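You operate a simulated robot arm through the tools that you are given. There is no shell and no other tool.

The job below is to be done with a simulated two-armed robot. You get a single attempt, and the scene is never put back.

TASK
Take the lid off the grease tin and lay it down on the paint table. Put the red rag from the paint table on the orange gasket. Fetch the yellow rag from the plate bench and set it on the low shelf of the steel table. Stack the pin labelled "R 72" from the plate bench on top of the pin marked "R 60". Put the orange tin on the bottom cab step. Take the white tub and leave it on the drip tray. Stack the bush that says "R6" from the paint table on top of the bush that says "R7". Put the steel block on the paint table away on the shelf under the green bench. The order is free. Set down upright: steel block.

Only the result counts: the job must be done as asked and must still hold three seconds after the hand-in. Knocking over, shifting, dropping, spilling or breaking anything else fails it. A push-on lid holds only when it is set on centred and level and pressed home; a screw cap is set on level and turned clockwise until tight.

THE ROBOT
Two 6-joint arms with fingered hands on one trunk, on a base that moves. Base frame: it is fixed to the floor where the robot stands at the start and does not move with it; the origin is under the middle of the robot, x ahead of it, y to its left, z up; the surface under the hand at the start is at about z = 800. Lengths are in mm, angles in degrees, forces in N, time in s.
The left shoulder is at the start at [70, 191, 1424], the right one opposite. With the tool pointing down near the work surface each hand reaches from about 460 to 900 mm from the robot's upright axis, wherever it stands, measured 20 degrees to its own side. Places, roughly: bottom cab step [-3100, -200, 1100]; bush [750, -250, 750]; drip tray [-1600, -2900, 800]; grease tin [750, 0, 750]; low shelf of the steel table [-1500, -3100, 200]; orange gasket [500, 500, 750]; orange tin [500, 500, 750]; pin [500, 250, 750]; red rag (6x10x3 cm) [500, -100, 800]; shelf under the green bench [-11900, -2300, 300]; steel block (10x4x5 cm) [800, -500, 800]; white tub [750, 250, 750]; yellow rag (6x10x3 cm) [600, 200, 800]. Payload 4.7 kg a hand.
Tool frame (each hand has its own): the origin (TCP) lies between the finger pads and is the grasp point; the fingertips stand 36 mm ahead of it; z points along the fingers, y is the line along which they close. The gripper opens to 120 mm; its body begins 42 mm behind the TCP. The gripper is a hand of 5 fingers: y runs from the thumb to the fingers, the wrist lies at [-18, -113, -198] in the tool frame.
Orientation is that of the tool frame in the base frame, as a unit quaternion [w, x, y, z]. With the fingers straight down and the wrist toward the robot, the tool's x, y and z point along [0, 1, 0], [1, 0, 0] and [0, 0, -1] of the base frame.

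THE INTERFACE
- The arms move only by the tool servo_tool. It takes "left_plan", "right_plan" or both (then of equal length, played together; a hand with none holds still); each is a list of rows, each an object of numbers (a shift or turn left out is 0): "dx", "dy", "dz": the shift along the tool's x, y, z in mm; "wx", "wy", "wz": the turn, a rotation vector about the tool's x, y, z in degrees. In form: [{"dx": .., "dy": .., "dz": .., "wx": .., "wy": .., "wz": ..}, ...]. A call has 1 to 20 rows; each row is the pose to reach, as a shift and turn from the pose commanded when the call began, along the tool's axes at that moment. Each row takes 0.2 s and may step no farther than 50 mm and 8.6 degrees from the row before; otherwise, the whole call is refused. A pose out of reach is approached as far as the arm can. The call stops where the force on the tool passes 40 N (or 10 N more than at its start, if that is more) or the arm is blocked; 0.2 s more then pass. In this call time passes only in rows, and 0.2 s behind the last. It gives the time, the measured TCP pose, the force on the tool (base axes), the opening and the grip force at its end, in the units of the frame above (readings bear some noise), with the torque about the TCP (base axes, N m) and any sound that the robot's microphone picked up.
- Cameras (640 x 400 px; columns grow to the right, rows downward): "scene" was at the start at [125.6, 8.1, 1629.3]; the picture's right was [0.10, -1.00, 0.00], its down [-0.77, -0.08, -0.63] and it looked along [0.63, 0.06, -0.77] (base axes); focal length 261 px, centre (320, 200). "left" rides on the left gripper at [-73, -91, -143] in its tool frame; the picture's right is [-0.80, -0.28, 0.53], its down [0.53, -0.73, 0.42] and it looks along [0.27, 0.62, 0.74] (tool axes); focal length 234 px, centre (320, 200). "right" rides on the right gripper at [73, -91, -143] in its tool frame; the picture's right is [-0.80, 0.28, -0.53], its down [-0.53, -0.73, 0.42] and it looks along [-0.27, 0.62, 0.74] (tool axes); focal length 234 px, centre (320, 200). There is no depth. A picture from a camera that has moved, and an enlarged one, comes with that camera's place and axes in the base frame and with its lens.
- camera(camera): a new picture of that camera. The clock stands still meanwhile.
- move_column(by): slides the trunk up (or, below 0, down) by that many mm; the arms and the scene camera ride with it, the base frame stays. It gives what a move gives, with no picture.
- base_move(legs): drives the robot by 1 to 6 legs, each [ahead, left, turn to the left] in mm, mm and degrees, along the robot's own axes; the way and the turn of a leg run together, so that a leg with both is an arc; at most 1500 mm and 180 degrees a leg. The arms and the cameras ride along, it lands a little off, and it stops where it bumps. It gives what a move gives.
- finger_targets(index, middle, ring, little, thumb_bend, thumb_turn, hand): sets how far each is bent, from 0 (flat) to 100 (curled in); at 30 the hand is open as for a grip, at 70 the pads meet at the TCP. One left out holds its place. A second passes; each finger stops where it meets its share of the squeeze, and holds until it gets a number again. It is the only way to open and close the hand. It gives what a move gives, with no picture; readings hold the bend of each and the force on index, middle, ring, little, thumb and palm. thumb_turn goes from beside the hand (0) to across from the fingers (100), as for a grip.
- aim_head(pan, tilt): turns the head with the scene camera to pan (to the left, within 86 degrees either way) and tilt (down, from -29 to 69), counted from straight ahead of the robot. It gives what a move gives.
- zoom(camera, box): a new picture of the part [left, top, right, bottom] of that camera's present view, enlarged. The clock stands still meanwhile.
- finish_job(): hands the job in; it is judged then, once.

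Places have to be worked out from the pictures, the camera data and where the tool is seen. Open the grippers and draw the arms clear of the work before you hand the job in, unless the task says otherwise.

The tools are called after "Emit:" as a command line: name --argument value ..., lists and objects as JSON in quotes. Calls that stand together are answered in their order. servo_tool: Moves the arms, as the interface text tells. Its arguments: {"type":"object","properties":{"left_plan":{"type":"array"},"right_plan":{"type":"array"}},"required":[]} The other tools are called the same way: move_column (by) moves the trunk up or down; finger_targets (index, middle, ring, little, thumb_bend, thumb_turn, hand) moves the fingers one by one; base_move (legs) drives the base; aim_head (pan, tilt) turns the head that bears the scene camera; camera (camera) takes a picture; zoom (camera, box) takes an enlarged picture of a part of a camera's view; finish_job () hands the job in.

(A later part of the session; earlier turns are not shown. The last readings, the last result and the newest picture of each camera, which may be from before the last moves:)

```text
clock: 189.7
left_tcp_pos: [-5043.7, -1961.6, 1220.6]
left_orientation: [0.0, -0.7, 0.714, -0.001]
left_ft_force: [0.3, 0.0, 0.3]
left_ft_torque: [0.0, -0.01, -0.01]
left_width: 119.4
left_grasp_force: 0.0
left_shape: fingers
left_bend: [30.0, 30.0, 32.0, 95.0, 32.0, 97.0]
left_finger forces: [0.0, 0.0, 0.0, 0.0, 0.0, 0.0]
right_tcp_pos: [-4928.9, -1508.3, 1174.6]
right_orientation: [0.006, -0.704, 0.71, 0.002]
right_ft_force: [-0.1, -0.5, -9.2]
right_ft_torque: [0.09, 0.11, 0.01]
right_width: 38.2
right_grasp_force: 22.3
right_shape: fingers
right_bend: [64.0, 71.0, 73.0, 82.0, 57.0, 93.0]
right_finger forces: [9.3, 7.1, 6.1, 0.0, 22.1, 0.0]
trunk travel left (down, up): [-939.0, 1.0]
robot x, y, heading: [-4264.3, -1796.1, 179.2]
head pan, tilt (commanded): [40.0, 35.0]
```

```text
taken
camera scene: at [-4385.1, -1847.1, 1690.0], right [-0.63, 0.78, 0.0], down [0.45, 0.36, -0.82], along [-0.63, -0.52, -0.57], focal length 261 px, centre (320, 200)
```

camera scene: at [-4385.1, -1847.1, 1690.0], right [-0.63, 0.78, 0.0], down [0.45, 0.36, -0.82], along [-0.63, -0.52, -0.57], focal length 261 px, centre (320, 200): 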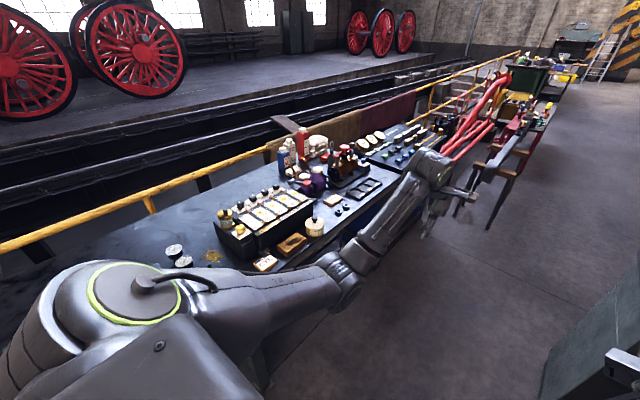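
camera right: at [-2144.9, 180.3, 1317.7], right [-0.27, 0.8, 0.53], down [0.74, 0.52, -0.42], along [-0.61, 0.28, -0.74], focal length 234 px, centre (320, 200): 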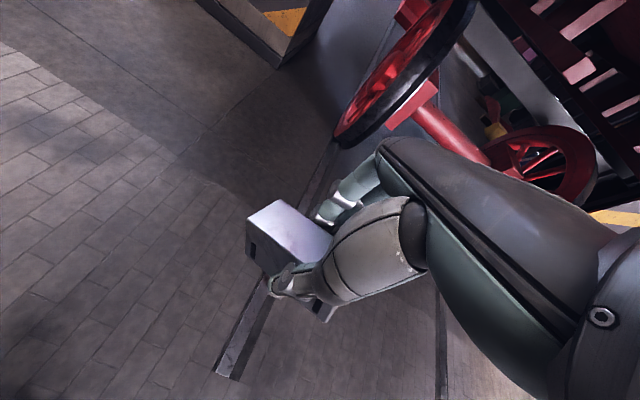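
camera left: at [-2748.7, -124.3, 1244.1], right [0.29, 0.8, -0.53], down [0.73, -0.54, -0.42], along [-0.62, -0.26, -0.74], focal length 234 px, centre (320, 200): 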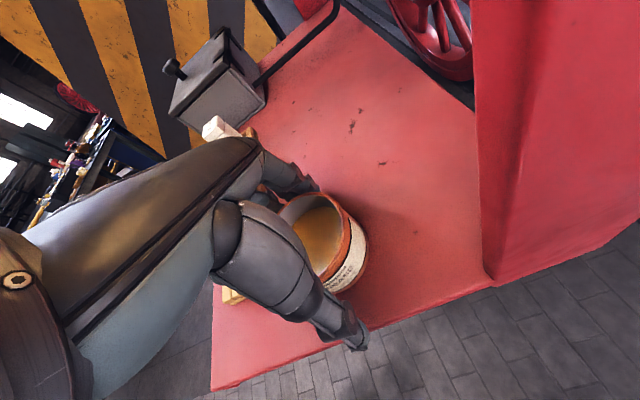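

The stand machinery is close on the right; I shift 55 mm left for even clearance, then continue straight ahead past it.

Emit:
base_move --legs '[[0, 55, 0.8], [700, 0, 0]]'

Emit:
aim_head --pan -30 --tilt 30

Emit:
camera --camera "scene"

Emit:
aim_head --pan 15 --tilt 25

Emit:
camera --camera "scene"

```text
clock: 194.2
left_tcp_pos: [-5751.1, -2027.3, 1223.2]
left_orientation: [0.001, -0.705, 0.709, -0.001]
left_ft_force: [0.7, 0.1, -0.4]
left_ft_torque: [-0.03, 0.03, 0.01]
left_width: 119.0
left_grasp_force: 0.0
left_shape: fingers
left_bend: [30.0, 30.0, 32.0, 95.0, 32.0, 98.0]
left_finger forces: [0.0, 0.1, 0.1, 0.0, 0.0, 0.0]
right_tcp_pos: [-5642.9, -1571.3, 1175.5]
right_orientation: [-0.006, 0.708, -0.706, 0.0]
right_ft_force: [0.3, -0.4, -10.9]
right_ft_torque: [0.06, 0.09, 0.01]
right_width: 38.3
right_grasp_force: 22.5
right_shape: fingers
right_bend: [64.0, 71.0, 73.0, 82.0, 57.0, 93.0]
right_finger forces: [9.4, 7.0, 6.3, 0.1, 22.0, 0.0]
trunk travel left (down, up): [-939.0, 1.0]
robot x, y, heading: [-4975.2, -1846.7, 180.0]
head pan, tilt (commanded): [40.0, 35.0]
```

```text
clock: 195.6
left_tcp_pos: [-5752.0, -2027.1, 1221.0]
left_orientation: [0.0, -0.705, 0.709, -0.001]
left_ft_force: [0.5, -0.4, 0.5]
left_ft_torque: [-0.02, -0.04, 0.0]
left_width: 119.0
left_grasp_force: 0.1
left_shape: fingers
left_bend: [30.0, 30.0, 32.0, 95.0, 32.0, 98.0]
left_finger forces: [0.1, 0.0, 0.0, 0.0, 0.0, 0.1]
right_tcp_pos: [-5644.8, -1570.6, 1174.1]
right_orientation: [0.005, -0.707, 0.707, 0.001]
right_ft_force: [-0.2, -0.5, -10.1]
right_ft_torque: [0.13, 0.09, -0.05]
right_width: 38.3
right_grasp_force: 22.4
right_shape: fingers
right_bend: [64.0, 71.0, 73.0, 82.0, 57.0, 93.0]
right_finger forces: [9.4, 7.0, 6.3, 0.1, 22.0, 0.0]
trunk travel left (down, up): [-939.0, 1.0]
robot x, y, heading: [-4972.4, -1850.2, 179.8]
head pan, tilt (commanded): [-30.0, 30.0]
```

```text
taken
camera scene: at [-5106.2, -1801.2, 1697.6], right [0.5, 0.87, 0.0], down [0.43, -0.25, -0.87], along [-0.75, 0.43, -0.5], focal length 261 px, centre (320, 200)
```

scene: 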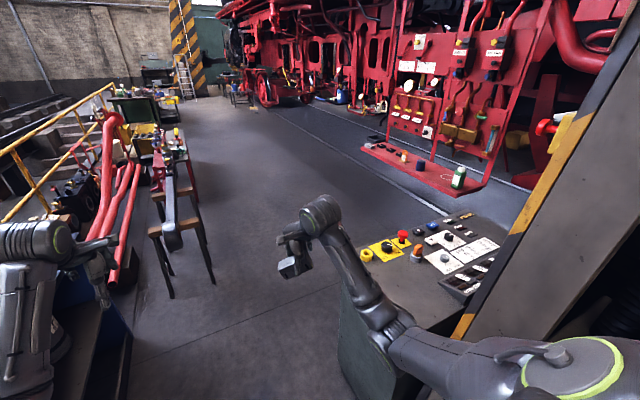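

```text
clock: 196.7
left_tcp_pos: [-5752.1, -2026.8, 1221.8]
left_orientation: [0.001, -0.705, 0.709, 0.0]
left_ft_force: [-0.3, 0.0, 0.3]
left_ft_torque: [-0.01, -0.01, -0.02]
left_width: 119.1
left_grasp_force: 0.1
left_shape: fingers
left_bend: [30.0, 30.0, 32.0, 95.0, 32.0, 98.0]
left_finger forces: [0.0, 0.0, 0.0, 0.1, 0.0, 0.0]
right_tcp_pos: [-5645.1, -1571.0, 1174.4]
right_orientation: [-0.005, 0.708, -0.706, 0.0]
right_ft_force: [0.7, -0.3, -9.4]
right_ft_torque: [0.12, 0.09, 0.0]
right_width: 38.3
right_grasp_force: 23.1
right_shape: fingers
right_bend: [64.0, 71.0, 73.0, 82.0, 57.0, 93.0]
right_finger forces: [9.4, 7.0, 6.4, 0.0, 22.1, 0.0]
trunk travel left (down, up): [-939.0, 1.0]
robot x, y, heading: [-4975.0, -1850.1, 179.8]
head pan, tilt (commanded): [15.0, 25.0]
```

```text
taken
camera scene: at [-5116.6, -1870.2, 1705.7], right [-0.26, 0.97, 0.0], down [0.41, 0.11, -0.91], along [-0.88, -0.23, -0.42], focal length 261 px, centre (320, 200)
```

scene: 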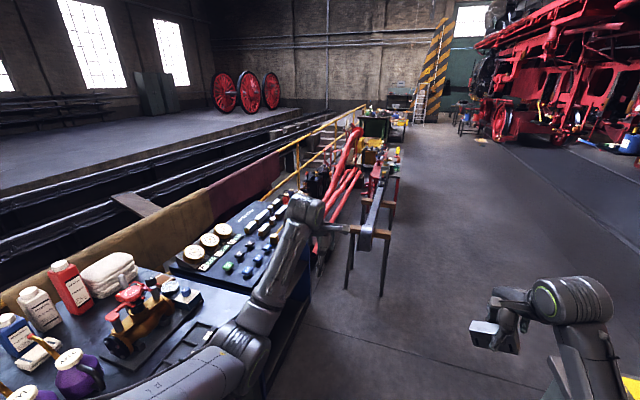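

Past the handwheel. The console on the right ends at x≈−5710 and the sawhorse's edge is y≈−1785 at x≈−6900, so I go ahead 1080 mm, then diagonally right to y≈−1250.

Emit:
base_move --legs '[[1080, 0, 0.2], [500, -600, 0]]'

Emit:
camera --camera "scene"

Emit:
zoom --camera "scene" --box '[240, 80, 440, 230]'

```text
clock: 205.8
left_tcp_pos: [-7293.8, -1455.4, 1222.7]
left_orientation: [-0.001, 0.709, -0.706, 0.001]
left_ft_force: [0.3, 0.4, 0.6]
left_ft_torque: [0.0, 0.0, 0.03]
left_width: 119.1
left_grasp_force: 0.1
left_shape: fingers
left_bend: [30.0, 30.0, 32.0, 95.0, 32.0, 98.0]
left_finger forces: [0.1, 0.0, 0.1, 0.1, 0.1, 0.0]
right_tcp_pos: [-7190.5, -997.3, 1175.8]
right_orientation: [-0.005, 0.711, -0.703, -0.001]
right_ft_force: [-0.1, 0.3, -10.0]
right_ft_torque: [0.09, 0.11, -0.02]
right_width: 38.5
right_grasp_force: 21.8
right_shape: fingers
right_bend: [64.0, 71.0, 73.0, 82.0, 57.0, 93.0]
right_finger forces: [9.3, 6.9, 6.2, 0.0, 22.1, 0.0]
trunk travel left (down, up): [-939.0, 1.0]
robot x, y, heading: [-6519.7, -1269.3, -179.6]
head pan, tilt (commanded): [15.0, 25.0]
```

```text
taken
camera scene: at [-6659.7, -1293.6, 1705.8], right [-0.27, 0.96, 0.0], down [0.41, 0.11, -0.91], along [-0.87, -0.24, -0.42], focal length 261 px, centre (320, 200)
```

scene: 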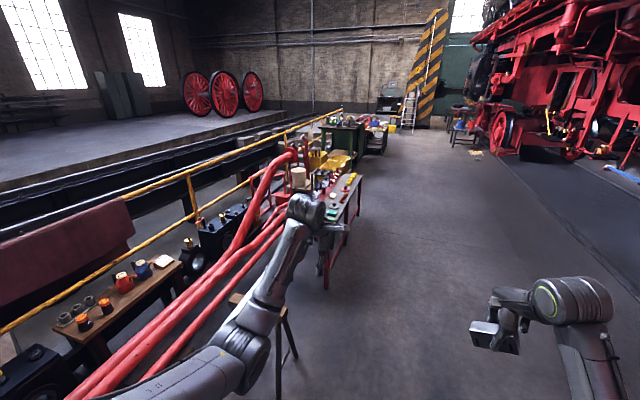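

```text
2.67 times, centred on (340, 155) of scene
camera zoom: at [-6659.7, -1293.6, 1705.8], right [-0.27, 0.96, 0.0], down [0.41, 0.11, -0.91], along [-0.87, -0.24, -0.42], focal length 696 px, centre (267, 320)
```

zoom: 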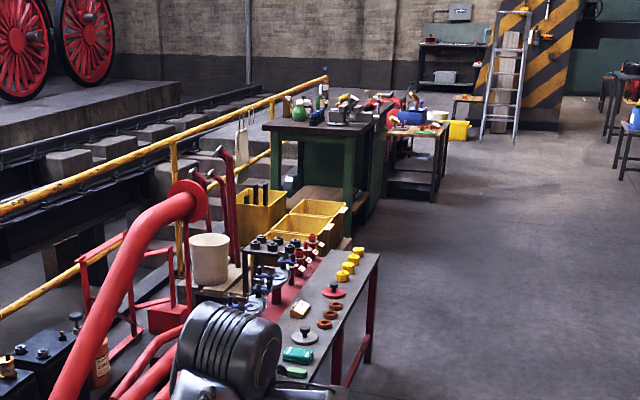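

The green bench with its wooden lower shelf is exactly where listed ([−11900, −2300, 300]), reachable along the open floor. I drive on ~2.9 m.

Emit:
base_move --legs '[[1450, 0, -0.4], [1450, 0, 0]]'

Emit:
camera --camera "scene"

Emit:
zoom --camera "scene" --box '[180, 60, 420, 240]'

```text
clock: 220.2
left_tcp_pos: [-10282.8, -1339.7, 1223.0]
left_orientation: [0.0, -0.688, 0.726, -0.001]
left_ft_force: [0.9, 0.3, 0.4]
left_ft_torque: [0.0, -0.02, 0.02]
left_width: 119.0
left_grasp_force: 0.0
left_shape: fingers
left_bend: [30.0, 30.0, 32.0, 95.0, 32.0, 98.0]
left_finger forces: [0.0, 0.0, 0.0, 0.0, 0.0, 0.0]
right_tcp_pos: [-10153.1, -890.0, 1174.1]
right_orientation: [0.005, -0.692, 0.722, 0.0]
right_ft_force: [0.1, -0.6, -10.6]
right_ft_torque: [0.1, 0.08, 0.02]
right_width: 38.5
right_grasp_force: 22.1
right_shape: fingers
right_bend: [64.0, 71.0, 73.0, 82.0, 57.0, 93.0]
right_finger forces: [9.4, 7.0, 6.2, 0.1, 22.0, 0.0]
trunk travel left (down, up): [-939.0, 1.0]
robot x, y, heading: [-9500.9, -1195.6, 177.4]
head pan, tilt (commanded): [15.0, 25.0]
```

```text
taken
camera scene: at [-9640.3, -1213.2, 1705.7], right [-0.21, 0.98, 0.0], down [0.41, 0.09, -0.91], along [-0.89, -0.19, -0.42], focal length 261 px, centre (320, 200)
```

scene: 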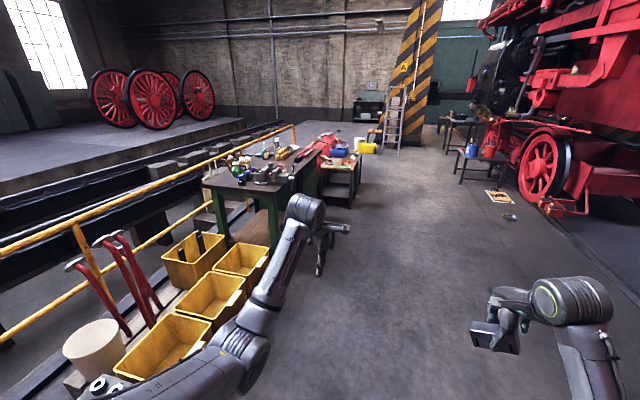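

```text
2.22 times, centred on (300, 150) of scene
camera zoom: at [-9640.3, -1213.2, 1705.7], right [-0.21, 0.98, 0.0], down [0.41, 0.09, -0.91], along [-0.89, -0.19, -0.42], focal length 580 px, centre (364, 311)
```

zoom: 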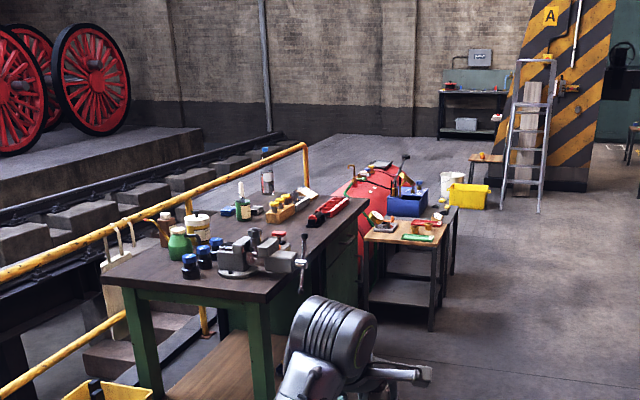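

I can see the bench's open bay with the wooden shelf between the right-hand leg and the drawer unit; it must be served from the aisle side (+y). I drive on ~1.95 m and turn left to face it.

Emit:
base_move --legs '[[1000, 0, 2.5], [950, 0, 0]]'

Emit:
base_move --legs '[[0, 0, 90]]'

Emit:
aim_head --pan 0 --tilt 35

Emit:
camera --camera "scene"

```text
clock: 229.9
left_tcp_pos: [-12219.0, -1254.0, 1222.5]
left_orientation: [0.001, -0.684, 0.73, -0.001]
left_ft_force: [-0.5, -0.4, -0.1]
left_ft_torque: [-0.03, -0.03, -0.03]
left_width: 119.0
left_grasp_force: 0.2
left_shape: fingers
left_bend: [30.0, 30.0, 32.0, 95.0, 32.0, 98.0]
left_finger forces: [0.0, 0.0, 0.0, 0.0, 0.0, 0.1]
right_tcp_pos: [-12083.9, -805.6, 1174.6]
right_orientation: [0.006, -0.687, 0.727, 0.0]
right_ft_force: [0.6, -0.7, -10.7]
right_ft_torque: [0.11, 0.12, 0.01]
right_width: 38.6
right_grasp_force: 22.2
right_shape: fingers
right_bend: [64.0, 71.0, 73.0, 82.0, 57.0, 93.0]
right_finger forces: [9.2, 7.1, 6.2, 0.1, 22.1, 0.0]
trunk travel left (down, up): [-939.0, 1.0]
robot x, y, heading: [-11433.6, -1123.2, 176.7]
head pan, tilt (commanded): [15.0, 25.0]
```

```text
clock: 234.4
left_tcp_pos: [-11279.9, -1904.5, 1222.2]
left_orientation: [-0.001, 1.0, -0.018, 0.001]
left_ft_force: [-0.3, 0.5, -0.7]
left_ft_torque: [-0.03, 0.0, 0.0]
left_width: 119.2
left_grasp_force: 0.0
left_shape: fingers
left_bend: [30.0, 30.0, 32.0, 95.0, 32.0, 98.0]
left_finger forces: [0.0, 0.0, 0.0, 0.1, 0.1, 0.0]
right_tcp_pos: [-11730.0, -1780.8, 1173.9]
right_orientation: [-0.004, 1.0, -0.014, -0.005]
right_ft_force: [-0.3, 0.2, -10.7]
right_ft_torque: [-0.1, 0.09, 0.01]
right_width: 37.8
right_grasp_force: 21.2
right_shape: fingers
right_bend: [64.0, 71.0, 73.0, 82.0, 58.0, 93.0]
right_finger forces: [8.8, 6.7, 5.6, 0.0, 20.8, 0.0]
trunk travel left (down, up): [-939.0, 1.0]
robot x, y, heading: [-11435.4, -1119.8, -91.7]
head pan, tilt (commanded): [15.0, 25.0]
```

```text
clock: 235.1
left_tcp_pos: [-11276.9, -1904.3, 1221.6]
left_orientation: [0.0, 1.0, -0.018, 0.0]
left_ft_force: [0.1, 0.5, 0.1]
left_ft_torque: [-0.01, 0.03, -0.03]
left_width: 119.2
left_grasp_force: 0.0
left_shape: fingers
left_bend: [30.0, 30.0, 32.0, 95.0, 32.0, 98.0]
left_finger forces: [0.0, 0.1, 0.0, 0.1, 0.0, 0.0]
right_tcp_pos: [-11731.3, -1781.5, 1173.2]
right_orientation: [-0.005, 1.0, -0.014, -0.004]
right_ft_force: [0.2, 0.0, -10.5]
right_ft_torque: [-0.1, 0.1, 0.02]
right_width: 38.1
right_grasp_force: 21.2
right_shape: fingers
right_bend: [64.0, 71.0, 73.0, 82.0, 58.0, 93.0]
right_finger forces: [8.8, 6.8, 5.8, 0.0, 20.9, 0.1]
trunk travel left (down, up): [-939.0, 1.0]
robot x, y, heading: [-11430.1, -1120.4, -91.7]
head pan, tilt (commanded): [0.0, 35.0]
```

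```text
taken
camera scene: at [-11439.1, -1260.8, 1689.9], right [-1.0, 0.03, 0.0], down [0.02, 0.57, -0.82], along [-0.02, -0.82, -0.57], focal length 261 px, centre (320, 200)
```

scene: 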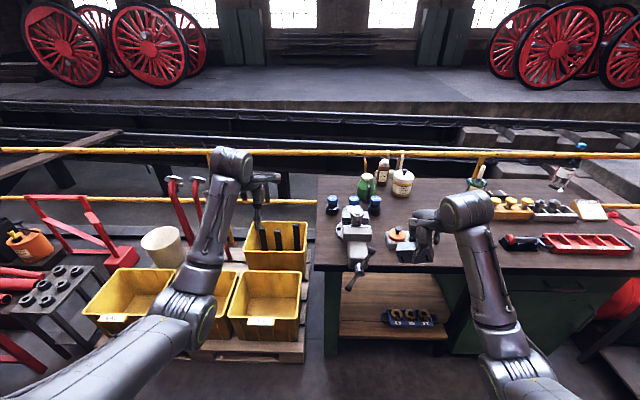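

Now I face the shelf bay: wooden shelf with a small blue rack on its right part, bay between the left leg and the green drawer unit. Zooming for measurement.

Emit:
zoom --camera "scene" --box '[300, 220, 480, 380]'

Emit:
camera --camera "right"

Emit:
camera --camera "left"

```text
2.50 times, centred on (390, 300) of scene
camera zoom: at [-11439.1, -1260.8, 1689.9], right [-1.0, 0.03, 0.0], down [0.02, 0.57, -0.82], along [-0.02, -0.82, -0.57], focal length 652 px, centre (145, -50)
```

zoom: 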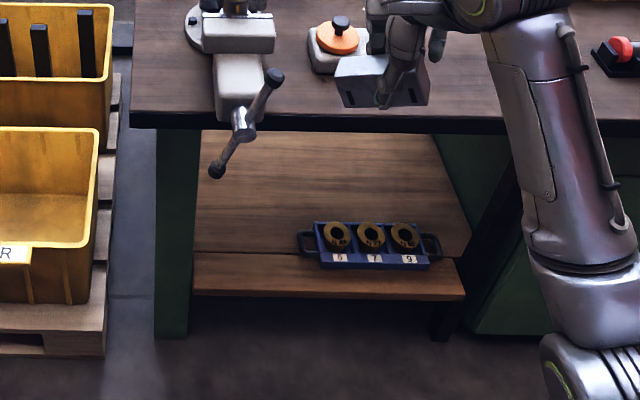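

```text
taken
camera right: at [-11653.2, -1693.5, 1317.4], right [-0.81, -0.26, 0.53], down [-0.51, 0.75, -0.41], along [-0.29, -0.61, -0.74], focal length 234 px, centre (320, 200)
```

right: 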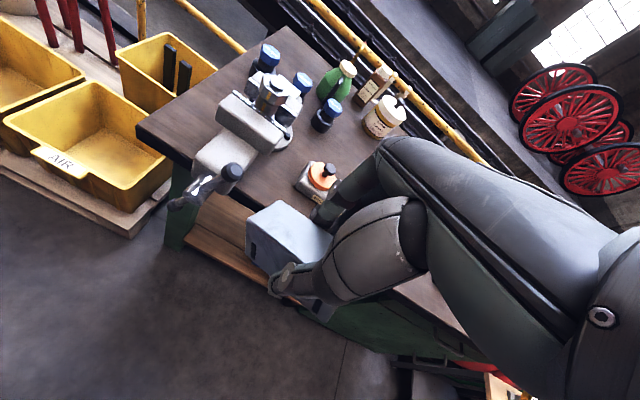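

```text
taken
camera left: at [-11347.8, -1809.6, 1364.4], right [-0.79, 0.31, -0.53], down [0.56, 0.71, -0.42], along [0.24, -0.63, -0.74], focal length 234 px, centre (320, 200)
```

left: 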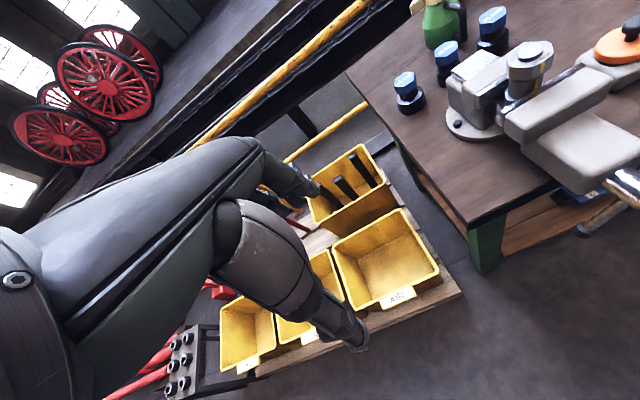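

Shelf front edge is at y≈−1965, bay x −11567…−12133; the blue rack takes x<−11810, so the free left part (x≈−11690) suits the block. I first back off 320 mm and straighten, so the column can come down clear of the bench.

Emit:
base_move --legs '[[-330, 0, 1.7]]'

Emit:
servo_tool --left_plan '[{"dy": -40, "dz": -15}, {"dy": -80, "dz": -30}, {"dy": -120, "dz": -45}, {"dy": -150, "dz": -60}]'

Emit:
move_column --by -560

Emit:
camera --camera "scene"

```text
clock: 237.3
left_tcp_pos: [-11246.8, -1574.5, 1220.1]
left_orientation: [-0.002, 1.0, 0.0, 0.0]
left_ft_force: [-0.2, -0.1, -1.0]
left_ft_torque: [0.04, 0.03, -0.02]
left_width: 119.0
left_grasp_force: 0.0
left_shape: fingers
left_bend: [30.0, 30.0, 32.0, 95.0, 32.0, 98.0]
left_finger forces: [0.0, 0.0, 0.0, 0.1, 0.0, 0.0]
right_tcp_pos: [-11702.4, -1468.5, 1172.7]
right_orientation: [-0.005, 1.0, 0.002, -0.004]
right_ft_force: [0.4, -0.9, -10.3]
right_ft_torque: [-0.1, 0.09, -0.02]
right_width: 38.2
right_grasp_force: 21.0
right_shape: fingers
right_bend: [64.0, 71.0, 73.0, 82.0, 58.0, 93.0]
right_finger forces: [8.9, 6.8, 5.9, 0.0, 21.0, 0.0]
trunk travel left (down, up): [-939.0, 1.0]
robot x, y, heading: [-11424.8, -795.7, -89.9]
head pan, tilt (commanded): [0.0, 35.0]
```

```text
clock: 238.3
left_tcp_pos: [-11247.3, -1474.8, 1239.4]
left_orientation: [0.0, 1.0, -0.001, 0.0]
left_ft_force: [0.5, -0.4, 0.3]
left_ft_torque: [0.01, 0.0, -0.01]
left_width: 119.0
left_grasp_force: 0.1
left_shape: fingers
left_bend: [30.0, 30.0, 32.0, 95.0, 32.0, 98.0]
left_finger forces: [0.0, 0.1, 0.1, 0.1, 0.0, 0.0]
left hand out of reach, approached as far as the arm can: row 3, 4
right_tcp_pos: [-11704.0, -1466.5, 1173.4]
right_orientation: [-0.004, 1.0, 0.004, -0.004]
right_ft_force: [-0.4, -0.1, -10.0]
right_ft_torque: [-0.1, 0.09, 0.01]
right_width: 37.9
right_grasp_force: 22.1
right_shape: fingers
right_bend: [64.0, 71.0, 73.0, 82.0, 58.0, 93.0]
right_finger forces: [8.9, 6.7, 5.9, 0.1, 21.1, 0.0]
trunk travel left (down, up): [-939.0, 1.0]
robot x, y, heading: [-11428.9, -799.5, -89.7]
head pan, tilt (commanded): [0.0, 35.0]
```

```text
refused: -560 is not a number from -400 to 400
```

```text
taken
camera scene: at [-11429.9, -935.5, 1689.9], right [-1.0, 0.0, 0.0], down [0.0, 0.57, -0.82], along [0.0, -0.82, -0.57], focal length 261 px, centre (320, 200)
```

scene: 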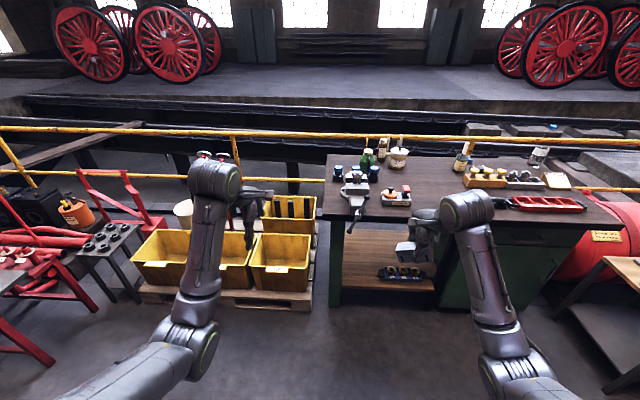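

The column step is limited to 400 mm; I lower it in two steps.

Emit:
move_column --by -400

Emit:
move_column --by -160

Emit:
servo_tool --right_plan '[{"dz": 35}, {"dz": 70}, {"dz": 105}, {"dz": 140}, {"dz": 175}, {"dz": 205}]'

Emit:
camera --camera "scene"

Emit:
camera --camera "right"

```text
clock: 242.1
left_tcp_pos: [-11246.6, -1474.8, 839.8]
left_orientation: [0.0, 1.0, -0.001, 0.0]
left_ft_force: [-0.3, -0.1, 0.1]
left_ft_torque: [0.0, 0.03, 0.0]
left_width: 119.5
left_grasp_force: 0.2
left_shape: fingers
left_bend: [30.0, 30.0, 32.0, 95.0, 32.0, 98.0]
left_finger forces: [0.0, 0.0, 0.0, 0.1, 0.0, 0.1]
right_tcp_pos: [-11701.9, -1465.4, 774.3]
right_orientation: [-0.004, 1.0, 0.003, -0.005]
right_ft_force: [-0.3, 0.7, -11.0]
right_ft_torque: [-0.1, 0.07, 0.02]
right_width: 38.2
right_grasp_force: 20.7
right_shape: fingers
right_bend: [64.0, 71.0, 73.0, 82.0, 58.0, 93.0]
right_finger forces: [8.8, 6.9, 6.0, 0.1, 21.2, 0.0]
trunk travel left (down, up): [-539.0, 401.0]
robot x, y, heading: [-11428.3, -795.9, -89.8]
head pan, tilt (commanded): [0.0, 35.0]
```

```text
clock: 244.0
left_tcp_pos: [-11246.6, -1475.6, 679.7]
left_orientation: [0.001, 1.0, -0.001, 0.001]
left_ft_force: [0.3, 0.7, -1.0]
left_ft_torque: [0.0, 0.01, -0.01]
left_width: 119.2
left_grasp_force: 0.1
left_shape: fingers
left_bend: [30.0, 30.0, 32.0, 95.0, 32.0, 98.0]
left_finger forces: [0.0, 0.0, 0.1, 0.0, 0.1, 0.1]
right_tcp_pos: [-11702.3, -1467.0, 614.6]
right_orientation: [-0.004, 1.0, 0.003, -0.006]
right_ft_force: [0.6, 0.8, -10.9]
right_ft_torque: [-0.1, 0.08, 0.01]
right_width: 37.8
right_grasp_force: 21.1
right_shape: fingers
right_bend: [64.0, 71.0, 73.0, 82.0, 58.0, 93.0]
right_finger forces: [8.9, 6.8, 5.9, 0.1, 21.1, 0.0]
trunk travel left (down, up): [-379.0, 561.0]
robot x, y, heading: [-11423.1, -797.8, -89.6]
head pan, tilt (commanded): [0.0, 35.0]
```

```text
clock: 245.4
left_tcp_pos: [-11246.2, -1475.7, 679.0]
left_orientation: [0.0, 1.0, -0.001, 0.001]
left_ft_force: [0.5, 0.9, 1.0]
left_ft_torque: [-0.02, 0.02, 0.04]
left_width: 119.2
left_grasp_force: 0.0
left_shape: fingers
left_bend: [30.0, 30.0, 32.0, 95.0, 32.0, 98.0]
left_finger forces: [0.1, 0.0, 0.0, 0.1, 0.0, 0.0]
right_tcp_pos: [-11704.2, -1466.2, 406.7]
right_orientation: [-0.005, 1.0, 0.004, -0.005]
right_ft_force: [0.4, -0.1, -9.0]
right_ft_torque: [-0.09, 0.12, -0.01]
right_width: 37.7
right_grasp_force: 21.4
right_shape: fingers
right_bend: [64.0, 71.0, 73.0, 82.0, 58.0, 93.0]
right_finger forces: [9.1, 6.9, 5.8, 0.0, 20.9, 0.0]
trunk travel left (down, up): [-379.0, 561.0]
robot x, y, heading: [-11424.1, -799.5, -89.8]
head pan, tilt (commanded): [0.0, 35.0]
```

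```text
taken
camera scene: at [-11430.1, -934.8, 1129.9], right [-1.0, 0.0, 0.0], down [0.0, 0.57, -0.82], along [0.0, -0.82, -0.57], focal length 261 px, centre (320, 200)
```

scene: 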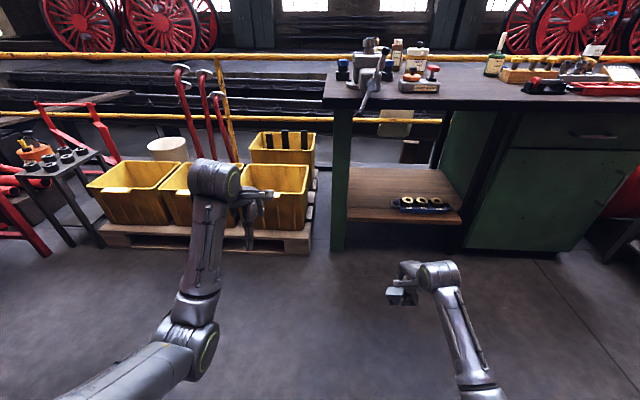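

```text
taken
camera right: at [-11629.8, -1375.6, 551.2], right [-0.8, -0.29, 0.53], down [-0.54, 0.73, -0.41], along [-0.27, -0.62, -0.74], focal length 234 px, centre (320, 200)
```

right: 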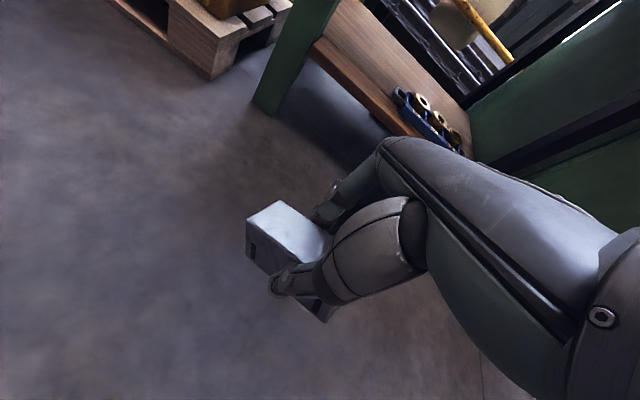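

Lowered. The shelf bay is well visible: leg inner face x≈−11571, rack from x≈−11810. I drive 500 mm forward with the block at z≈364 (between shelf and bench top).

Emit:
base_move --legs '[[500, 12, 0]]'

Emit:
camera --camera "scene"

Emit:
camera --camera "right"

```text
clock: 248.3
left_tcp_pos: [-11242.0, -1973.5, 679.2]
left_orientation: [0.0, 1.0, -0.006, 0.0]
left_ft_force: [-0.4, 0.4, -1.2]
left_ft_torque: [0.03, -0.02, 0.02]
left_width: 119.4
left_grasp_force: 0.0
left_shape: fingers
left_bend: [30.0, 30.0, 32.0, 95.0, 32.0, 98.0]
left_finger forces: [0.1, 0.1, 0.1, 0.0, 0.0, 0.0]
right_tcp_pos: [-11699.8, -1959.0, 407.5]
right_orientation: [-0.006, 1.0, -0.002, -0.004]
right_ft_force: [0.4, -0.8, -10.7]
right_ft_torque: [-0.15, 0.08, 0.01]
right_width: 37.9
right_grasp_force: 21.3
right_shape: fingers
right_bend: [64.0, 71.0, 73.0, 82.0, 58.0, 93.0]
right_finger forces: [9.0, 6.9, 5.9, 0.0, 21.0, 0.0]
trunk travel left (down, up): [-379.0, 561.0]
robot x, y, heading: [-11418.2, -1292.8, -90.2]
head pan, tilt (commanded): [0.0, 35.0]
```

```text
taken
camera scene: at [-11420.0, -1430.5, 1129.8], right [-1.0, 0.01, 0.0], down [0.0, 0.57, -0.82], along [-0.01, -0.82, -0.57], focal length 261 px, centre (320, 200)
```

scene: 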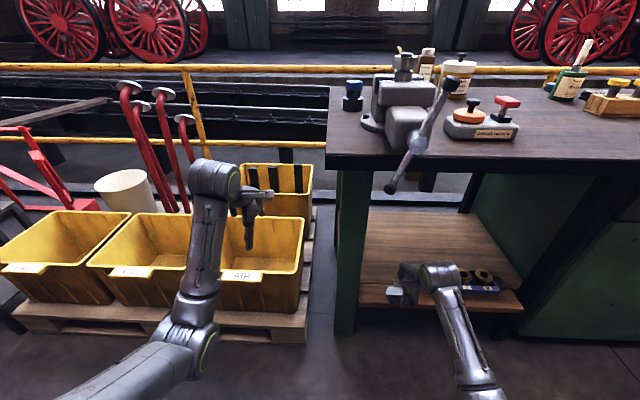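

```text
taken
camera right: at [-11624.7, -1868.7, 551.2], right [-0.8, -0.28, 0.53], down [-0.53, 0.74, -0.41], along [-0.27, -0.61, -0.74], focal length 234 px, centre (320, 200)
```

right: 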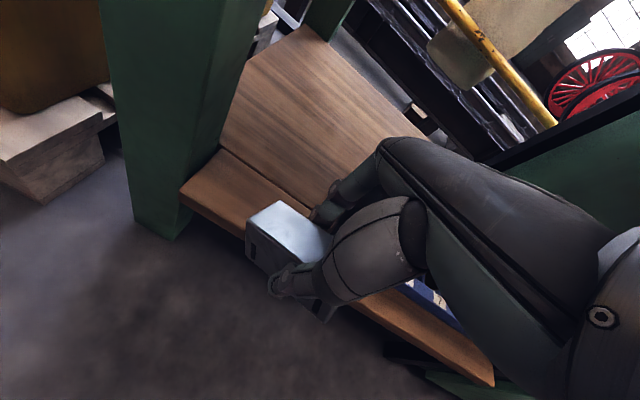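

The block is over the shelf's front edge (y≈−1978), clear of the leg (x≈−11570) and the rack. I drive 112 mm further in and check.

Emit:
base_move --legs '[[112, 5, 0.2]]'

Emit:
camera --camera "right"

Emit:
zoom --camera "scene" --box '[320, 180, 560, 360]'

```text
clock: 249.5
left_tcp_pos: [-11235.8, -2082.9, 677.2]
left_orientation: [0.0, 1.0, -0.005, 0.0]
left_ft_force: [-0.6, -0.1, -0.2]
left_ft_torque: [0.02, -0.01, 0.03]
left_width: 118.9
left_grasp_force: 0.1
left_shape: fingers
left_bend: [30.0, 30.0, 32.0, 95.0, 32.0, 98.0]
left_finger forces: [0.0, 0.1, 0.0, 0.0, 0.0, 0.1]
right_tcp_pos: [-11692.5, -2069.1, 406.1]
right_orientation: [-0.006, 1.0, 0.0, -0.004]
right_ft_force: [-0.8, 0.2, -11.4]
right_ft_torque: [-0.08, 0.08, -0.01]
right_width: 38.1
right_grasp_force: 21.8
right_shape: fingers
right_bend: [64.0, 71.0, 73.0, 82.0, 58.0, 93.0]
right_finger forces: [9.1, 7.1, 5.9, 0.0, 21.3, 0.1]
trunk travel left (down, up): [-379.0, 561.0]
robot x, y, heading: [-11413.7, -1403.2, -90.5]
head pan, tilt (commanded): [0.0, 35.0]
```

```text
taken
camera right: at [-11618.3, -1980.1, 550.6], right [-0.8, -0.28, 0.53], down [-0.54, 0.74, -0.41], along [-0.27, -0.61, -0.74], focal length 234 px, centre (320, 200)
```

right: 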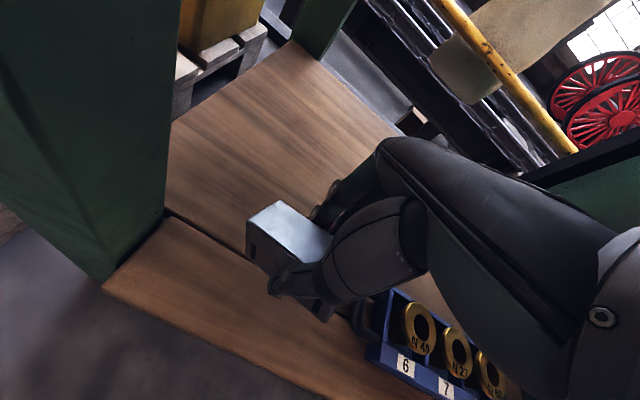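

```text
2.22 times, centred on (440, 270) of scene
camera zoom: at [-11415.1, -1541.6, 1129.7], right [-1.0, 0.0, 0.0], down [0.0, 0.58, -0.82], along [0.0, -0.82, -0.58], focal length 580 px, centre (53, 44)
```

zoom: 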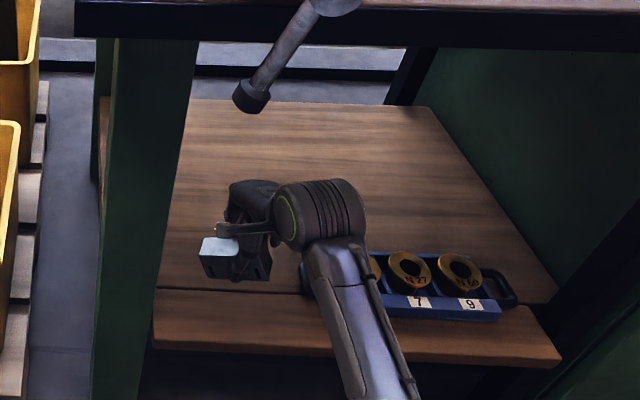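

There's a board seam right below the block (y≈−2070), so I go 62 mm deeper to set it wholly on the rear board.

Emit:
base_move --legs '[[62, 0, 0.4]]'

Emit:
servo_tool --right_plan '[{"dz": 20}, {"dz": 38}, {"dz": 48}]'

Emit:
camera --camera "right"

Emit:
zoom --camera "scene" --box '[320, 180, 560, 360]'

```text
clock: 250.4
left_tcp_pos: [-11231.3, -2141.0, 678.4]
left_orientation: [0.0, 1.0, -0.002, 0.0]
left_ft_force: [0.0, -0.8, -0.7]
left_ft_torque: [0.03, -0.01, -0.01]
left_width: 119.2
left_grasp_force: 0.0
left_shape: fingers
left_bend: [30.0, 30.0, 32.0, 95.0, 32.0, 98.0]
left_finger forces: [0.1, 0.0, 0.0, 0.0, 0.0, 0.1]
right_tcp_pos: [-11689.0, -2132.1, 405.7]
right_orientation: [-0.006, 1.0, 0.002, -0.004]
right_ft_force: [0.6, 0.1, -11.2]
right_ft_torque: [-0.11, 0.08, -0.01]
right_width: 37.6
right_grasp_force: 21.7
right_shape: fingers
right_bend: [64.0, 71.0, 73.0, 82.0, 58.0, 93.0]
right_finger forces: [9.0, 7.0, 5.8, 0.0, 21.3, 0.0]
trunk travel left (down, up): [-379.0, 561.0]
robot x, y, heading: [-11411.0, -1462.7, -90.0]
head pan, tilt (commanded): [0.0, 35.0]
```

```text
clock: 251.2
left_tcp_pos: [-11232.8, -2142.4, 678.0]
left_orientation: [-0.001, 1.0, -0.002, 0.0]
left_ft_force: [-0.3, -0.3, 0.7]
left_ft_torque: [-0.01, -0.02, 0.01]
left_width: 119.2
left_grasp_force: 0.1
left_shape: fingers
left_bend: [30.0, 30.0, 32.0, 95.0, 32.0, 98.0]
left_finger forces: [0.0, 0.1, 0.0, 0.1, 0.1, 0.0]
right_tcp_pos: [-11688.8, -2132.2, 357.4]
right_orientation: [-0.006, 1.0, 0.003, -0.004]
right_ft_force: [0.6, -0.3, -10.7]
right_ft_torque: [-0.1, 0.12, 0.02]
right_width: 38.0
right_grasp_force: 21.6
right_shape: fingers
right_bend: [64.0, 71.0, 73.0, 82.0, 58.0, 93.0]
right_finger forces: [9.1, 6.9, 5.9, 0.0, 21.3, 0.0]
trunk travel left (down, up): [-379.0, 561.0]
robot x, y, heading: [-11414.1, -1461.3, -89.8]
head pan, tilt (commanded): [0.0, 35.0]
```

```text
taken
camera right: at [-11615.2, -2041.6, 500.9], right [-0.8, -0.29, 0.53], down [-0.54, 0.73, -0.41], along [-0.27, -0.61, -0.74], focal length 234 px, centre (320, 200)
```

right: 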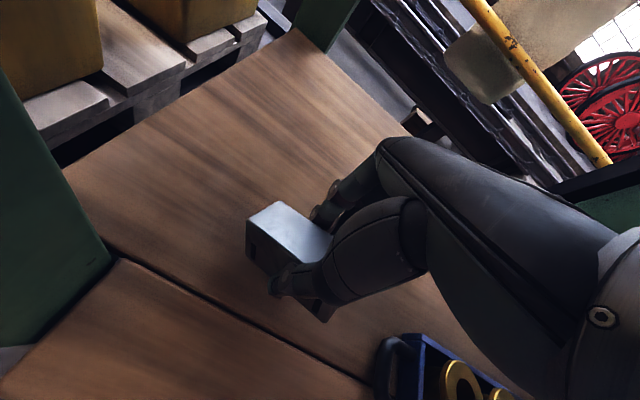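

```text
2.22 times, centred on (440, 270) of scene
camera zoom: at [-11414.4, -1601.5, 1129.9], right [-1.0, 0.0, 0.0], down [0.0, 0.57, -0.82], along [0.0, -0.82, -0.57], focal length 580 px, centre (53, 44)
```

zoom: 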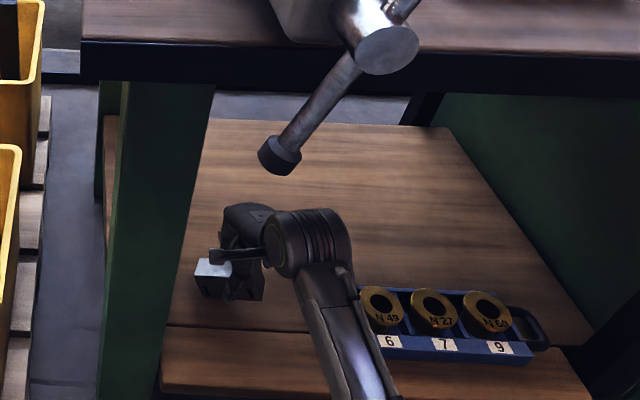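

Block is on the rear-board side, about 10–20 mm above. Lowering in small steps, watching the load.

Emit:
servo_tool --right_plan '[{"dz": 4}, {"dz": 8}, {"dz": 11}]'

Emit:
servo_tool --right_plan '[{"dz": 2}, {"dz": 4}]'

Emit:
zoom --camera "right" --box '[200, 160, 420, 340]'

```text
clock: 252.1
left_tcp_pos: [-11231.6, -2141.5, 681.4]
left_orientation: [0.001, 1.0, -0.001, 0.0]
left_ft_force: [0.3, 0.0, -0.2]
left_ft_torque: [0.03, -0.01, 0.01]
left_width: 119.1
left_grasp_force: 0.1
left_shape: fingers
left_bend: [30.0, 30.0, 32.0, 95.0, 32.0, 98.0]
left_finger forces: [0.0, 0.0, 0.1, 0.0, 0.0, 0.0]
right_tcp_pos: [-11689.4, -2132.1, 349.4]
right_orientation: [-0.004, 1.0, 0.002, -0.005]
right_ft_force: [-2.5, 2.4, 0.0]
right_ft_torque: [-0.09, -0.04, 0.04]
right_width: 37.9
right_grasp_force: 23.5
right_shape: fingers
right_bend: [64.0, 71.0, 73.0, 82.0, 58.0, 93.0]
right_finger forces: [9.7, 7.3, 5.5, 0.0, 23.9, 0.0]
trunk travel left (down, up): [-379.0, 561.0]
robot x, y, heading: [-11415.4, -1459.7, -89.8]
head pan, tilt (commanded): [0.0, 35.0]
```

```text
clock: 252.7
left_tcp_pos: [-11232.2, -2140.7, 680.9]
left_orientation: [0.001, 1.0, -0.002, 0.0]
left_ft_force: [-0.1, -0.4, -0.6]
left_ft_torque: [0.04, 0.01, -0.02]
left_width: 119.1
left_grasp_force: 0.1
left_shape: fingers
left_bend: [30.0, 30.0, 32.0, 95.0, 32.0, 98.0]
left_finger forces: [0.0, 0.0, 0.0, 0.1, 0.1, 0.0]
right_tcp_pos: [-11690.7, -2131.7, 346.1]
right_orientation: [-0.004, 1.0, 0.003, -0.005]
right_ft_force: [-5.0, 3.5, 10.5]
right_ft_torque: [-0.26, -0.09, 0.0]
right_width: 37.9
right_grasp_force: 24.8
right_shape: fingers
right_bend: [64.0, 71.0, 73.0, 82.0, 58.0, 93.0]
right_finger forces: [12.0, 8.0, 4.6, 0.1, 25.7, 0.0]
trunk travel left (down, up): [-379.0, 561.0]
robot x, y, heading: [-11416.3, -1465.3, -90.2]
head pan, tilt (commanded): [0.0, 35.0]
```

```text
2.22 times, centred on (310, 250) of right
camera zoom: at [-11615.6, -2040.4, 489.6], right [-0.8, -0.29, 0.53], down [-0.54, 0.73, -0.41], along [-0.27, -0.62, -0.74], focal length 520 px, centre (342, 89)
```

zoom: 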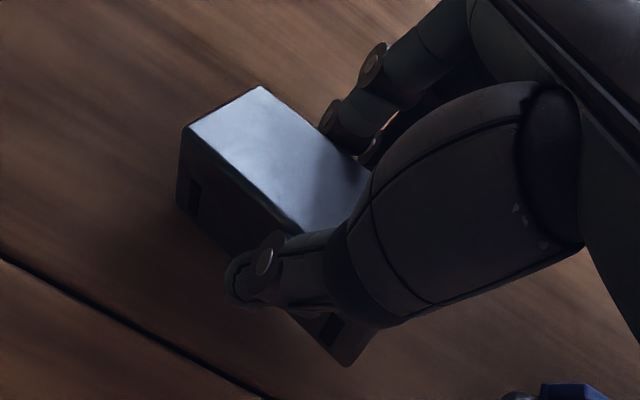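

Firm contact (shelf z≈304). I ease up 1.5 mm and open the fingers stepwise.

Emit:
servo_tool --right_plan '[{"dz": -1.5}]'

Emit:
finger_targets --hand "right" --index 52 --middle 52 --ring 54 --little 60 --thumb_bend 50

Emit:
finger_targets --hand "right" --index 32 --middle 32 --ring 34 --little 40 --thumb_bend 32

Emit:
camera --camera "right"

```text
clock: 253.1
left_tcp_pos: [-11232.9, -2141.9, 679.4]
left_orientation: [-0.001, 1.0, -0.002, 0.0]
left_ft_force: [-1.1, -0.5, 0.2]
left_ft_torque: [0.01, 0.02, -0.01]
left_width: 119.3
left_grasp_force: 0.0
left_shape: fingers
left_bend: [30.0, 30.0, 32.0, 95.0, 32.0, 98.0]
left_finger forces: [0.0, 0.0, 0.1, 0.0, 0.1, 0.0]
right_tcp_pos: [-11689.5, -2132.5, 348.1]
right_orientation: [-0.005, 1.0, 0.002, -0.005]
right_ft_force: [-6.4, 3.3, 8.0]
right_ft_torque: [-0.25, -0.04, -0.01]
right_width: 37.9
right_grasp_force: 25.2
right_shape: fingers
right_bend: [64.0, 71.0, 73.0, 82.0, 58.0, 93.0]
right_finger forces: [12.0, 7.9, 5.1, 0.1, 25.4, 0.0]
trunk travel left (down, up): [-379.0, 561.0]
robot x, y, heading: [-11410.6, -1463.0, -89.8]
head pan, tilt (commanded): [0.0, 35.0]
```

```text
clock: 254.1
left_tcp_pos: [-11231.0, -2140.5, 678.5]
left_orientation: [0.001, 1.0, -0.002, 0.001]
left_ft_force: [1.3, 0.2, 1.1]
left_ft_torque: [-0.01, 0.01, -0.03]
left_width: 118.9
left_grasp_force: 0.0
left_shape: fingers
left_bend: [30.0, 30.0, 32.0, 95.0, 32.0, 98.0]
left_finger forces: [0.0, 0.1, 0.0, 0.0, 0.0, 0.1]
right_tcp_pos: [-11689.4, -2132.3, 346.1]
right_orientation: [-0.004, 1.0, 0.002, -0.005]
right_ft_force: [-0.6, 0.3, 0.0]
right_ft_torque: [0.02, 0.01, 0.02]
right_width: 59.7
right_grasp_force: 0.0
right_shape: fingers
right_bend: [52.0, 52.0, 54.0, 60.0, 50.0, 97.0]
right_finger forces: [0.0, 0.1, 0.1, 0.1, 0.0, 0.0]
trunk travel left (down, up): [-379.0, 561.0]
robot x, y, heading: [-11415.8, -1463.5, -90.0]
head pan, tilt (commanded): [0.0, 35.0]
```

```text
clock: 255.1
left_tcp_pos: [-11232.5, -2140.7, 679.9]
left_orientation: [0.001, 1.0, -0.002, 0.001]
left_ft_force: [0.2, 0.0, -0.6]
left_ft_torque: [-0.01, -0.01, 0.02]
left_width: 119.1
left_grasp_force: 0.1
left_shape: fingers
left_bend: [30.0, 30.0, 32.0, 95.0, 32.0, 98.0]
left_finger forces: [0.0, 0.0, 0.0, 0.0, 0.0, 0.0]
right_tcp_pos: [-11689.1, -2131.4, 346.3]
right_orientation: [-0.006, 1.0, 0.003, -0.004]
right_ft_force: [1.0, 0.6, 0.3]
right_ft_torque: [-0.01, -0.04, 0.02]
right_width: 116.2
right_grasp_force: 0.0
right_shape: fingers
right_bend: [32.0, 32.0, 34.0, 40.0, 32.0, 97.0]
right_finger forces: [0.0, 0.0, 0.0, 0.1, 0.0, 0.0]
trunk travel left (down, up): [-379.0, 561.0]
robot x, y, heading: [-11410.3, -1460.2, -89.9]
head pan, tilt (commanded): [0.0, 35.0]
```

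```text
taken
camera right: at [-11615.3, -2041.3, 489.5], right [-0.8, -0.29, 0.53], down [-0.54, 0.73, -0.41], along [-0.27, -0.61, -0.74], focal length 234 px, centre (320, 200)
```

right: 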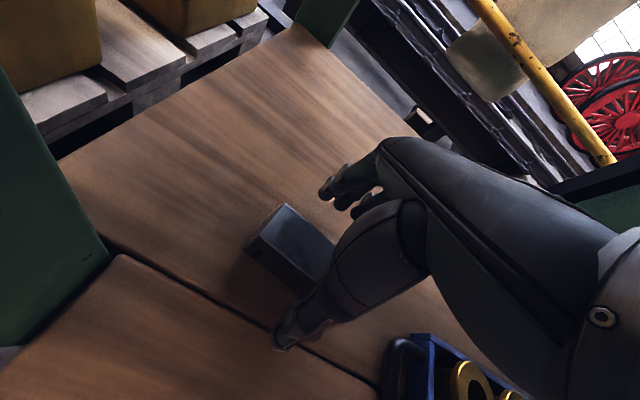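

The block stands upright on the shelf. I raise the hand 90 mm (still under the bench top) and back out.

Emit:
servo_tool --right_plan '[{"dz": -15}, {"dz": -35}, {"dz": -60}, {"dz": -85}]'

Emit:
base_move --legs '[[-620, 0, 0]]'

Emit:
zoom --camera "scene" --box '[310, 120, 500, 270]'

```text
clock: 256.1
left_tcp_pos: [-11231.4, -2141.3, 680.6]
left_orientation: [0.002, 1.0, -0.002, 0.0]
left_ft_force: [-1.3, 0.5, 0.2]
left_ft_torque: [0.03, 0.01, 0.0]
left_width: 119.2
left_grasp_force: 0.0
left_shape: fingers
left_bend: [30.0, 30.0, 32.0, 95.0, 32.0, 98.0]
left_finger forces: [0.0, 0.2, 0.0, 0.0, 0.1, 0.0]
right_tcp_pos: [-11689.1, -2129.4, 431.3]
right_orientation: [-0.005, 1.0, 0.003, -0.004]
right_ft_force: [0.1, 0.3, -0.4]
right_ft_torque: [-0.01, 0.02, 0.02]
right_width: 116.3
right_grasp_force: 0.0
right_shape: fingers
right_bend: [32.0, 32.0, 34.0, 40.0, 32.0, 97.0]
right_finger forces: [0.0, 0.0, 0.1, 0.1, 0.0, 0.0]
trunk travel left (down, up): [-379.0, 561.0]
robot x, y, heading: [-11411.8, -1463.9, -90.0]
head pan, tilt (commanded): [0.0, 35.0]
```

```text
clock: 259.5
left_tcp_pos: [-11230.0, -1517.0, 679.7]
left_orientation: [0.001, 1.0, 0.002, 0.0]
left_ft_force: [0.0, 0.5, -0.2]
left_ft_torque: [-0.03, 0.02, 0.0]
left_width: 119.2
left_grasp_force: 0.1
left_shape: fingers
left_bend: [30.0, 30.0, 32.0, 95.0, 32.0, 98.0]
left_finger forces: [0.0, 0.1, 0.0, 0.0, 0.0, 0.0]
right_tcp_pos: [-11687.2, -1509.4, 431.8]
right_orientation: [-0.005, 1.0, 0.005, -0.004]
right_ft_force: [0.6, 0.0, 0.8]
right_ft_torque: [0.01, 0.04, -0.01]
right_width: 116.0
right_grasp_force: 0.1
right_shape: fingers
right_bend: [32.0, 32.0, 34.0, 40.0, 32.0, 97.0]
right_finger forces: [0.0, 0.0, 0.0, 0.0, 0.0, 0.0]
trunk travel left (down, up): [-379.0, 561.0]
robot x, y, heading: [-11417.8, -839.6, -89.3]
head pan, tilt (commanded): [0.0, 35.0]
```

```text
2.67 times, centred on (405, 195) of scene
camera zoom: at [-11416.6, -977.2, 1130.1], right [-1.0, -0.01, 0.0], down [-0.01, 0.57, -0.82], along [0.01, -0.82, -0.57], focal length 696 px, centre (93, 213)
```

zoom: 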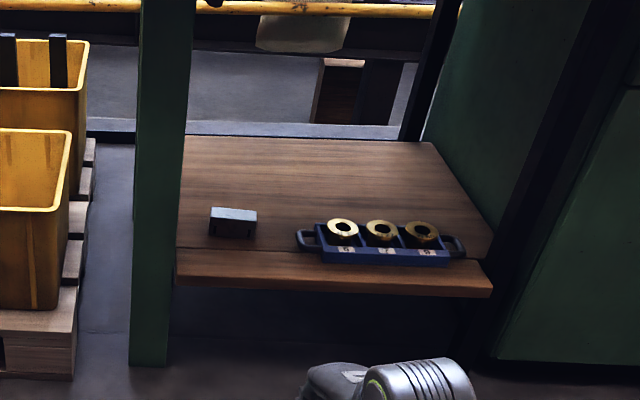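

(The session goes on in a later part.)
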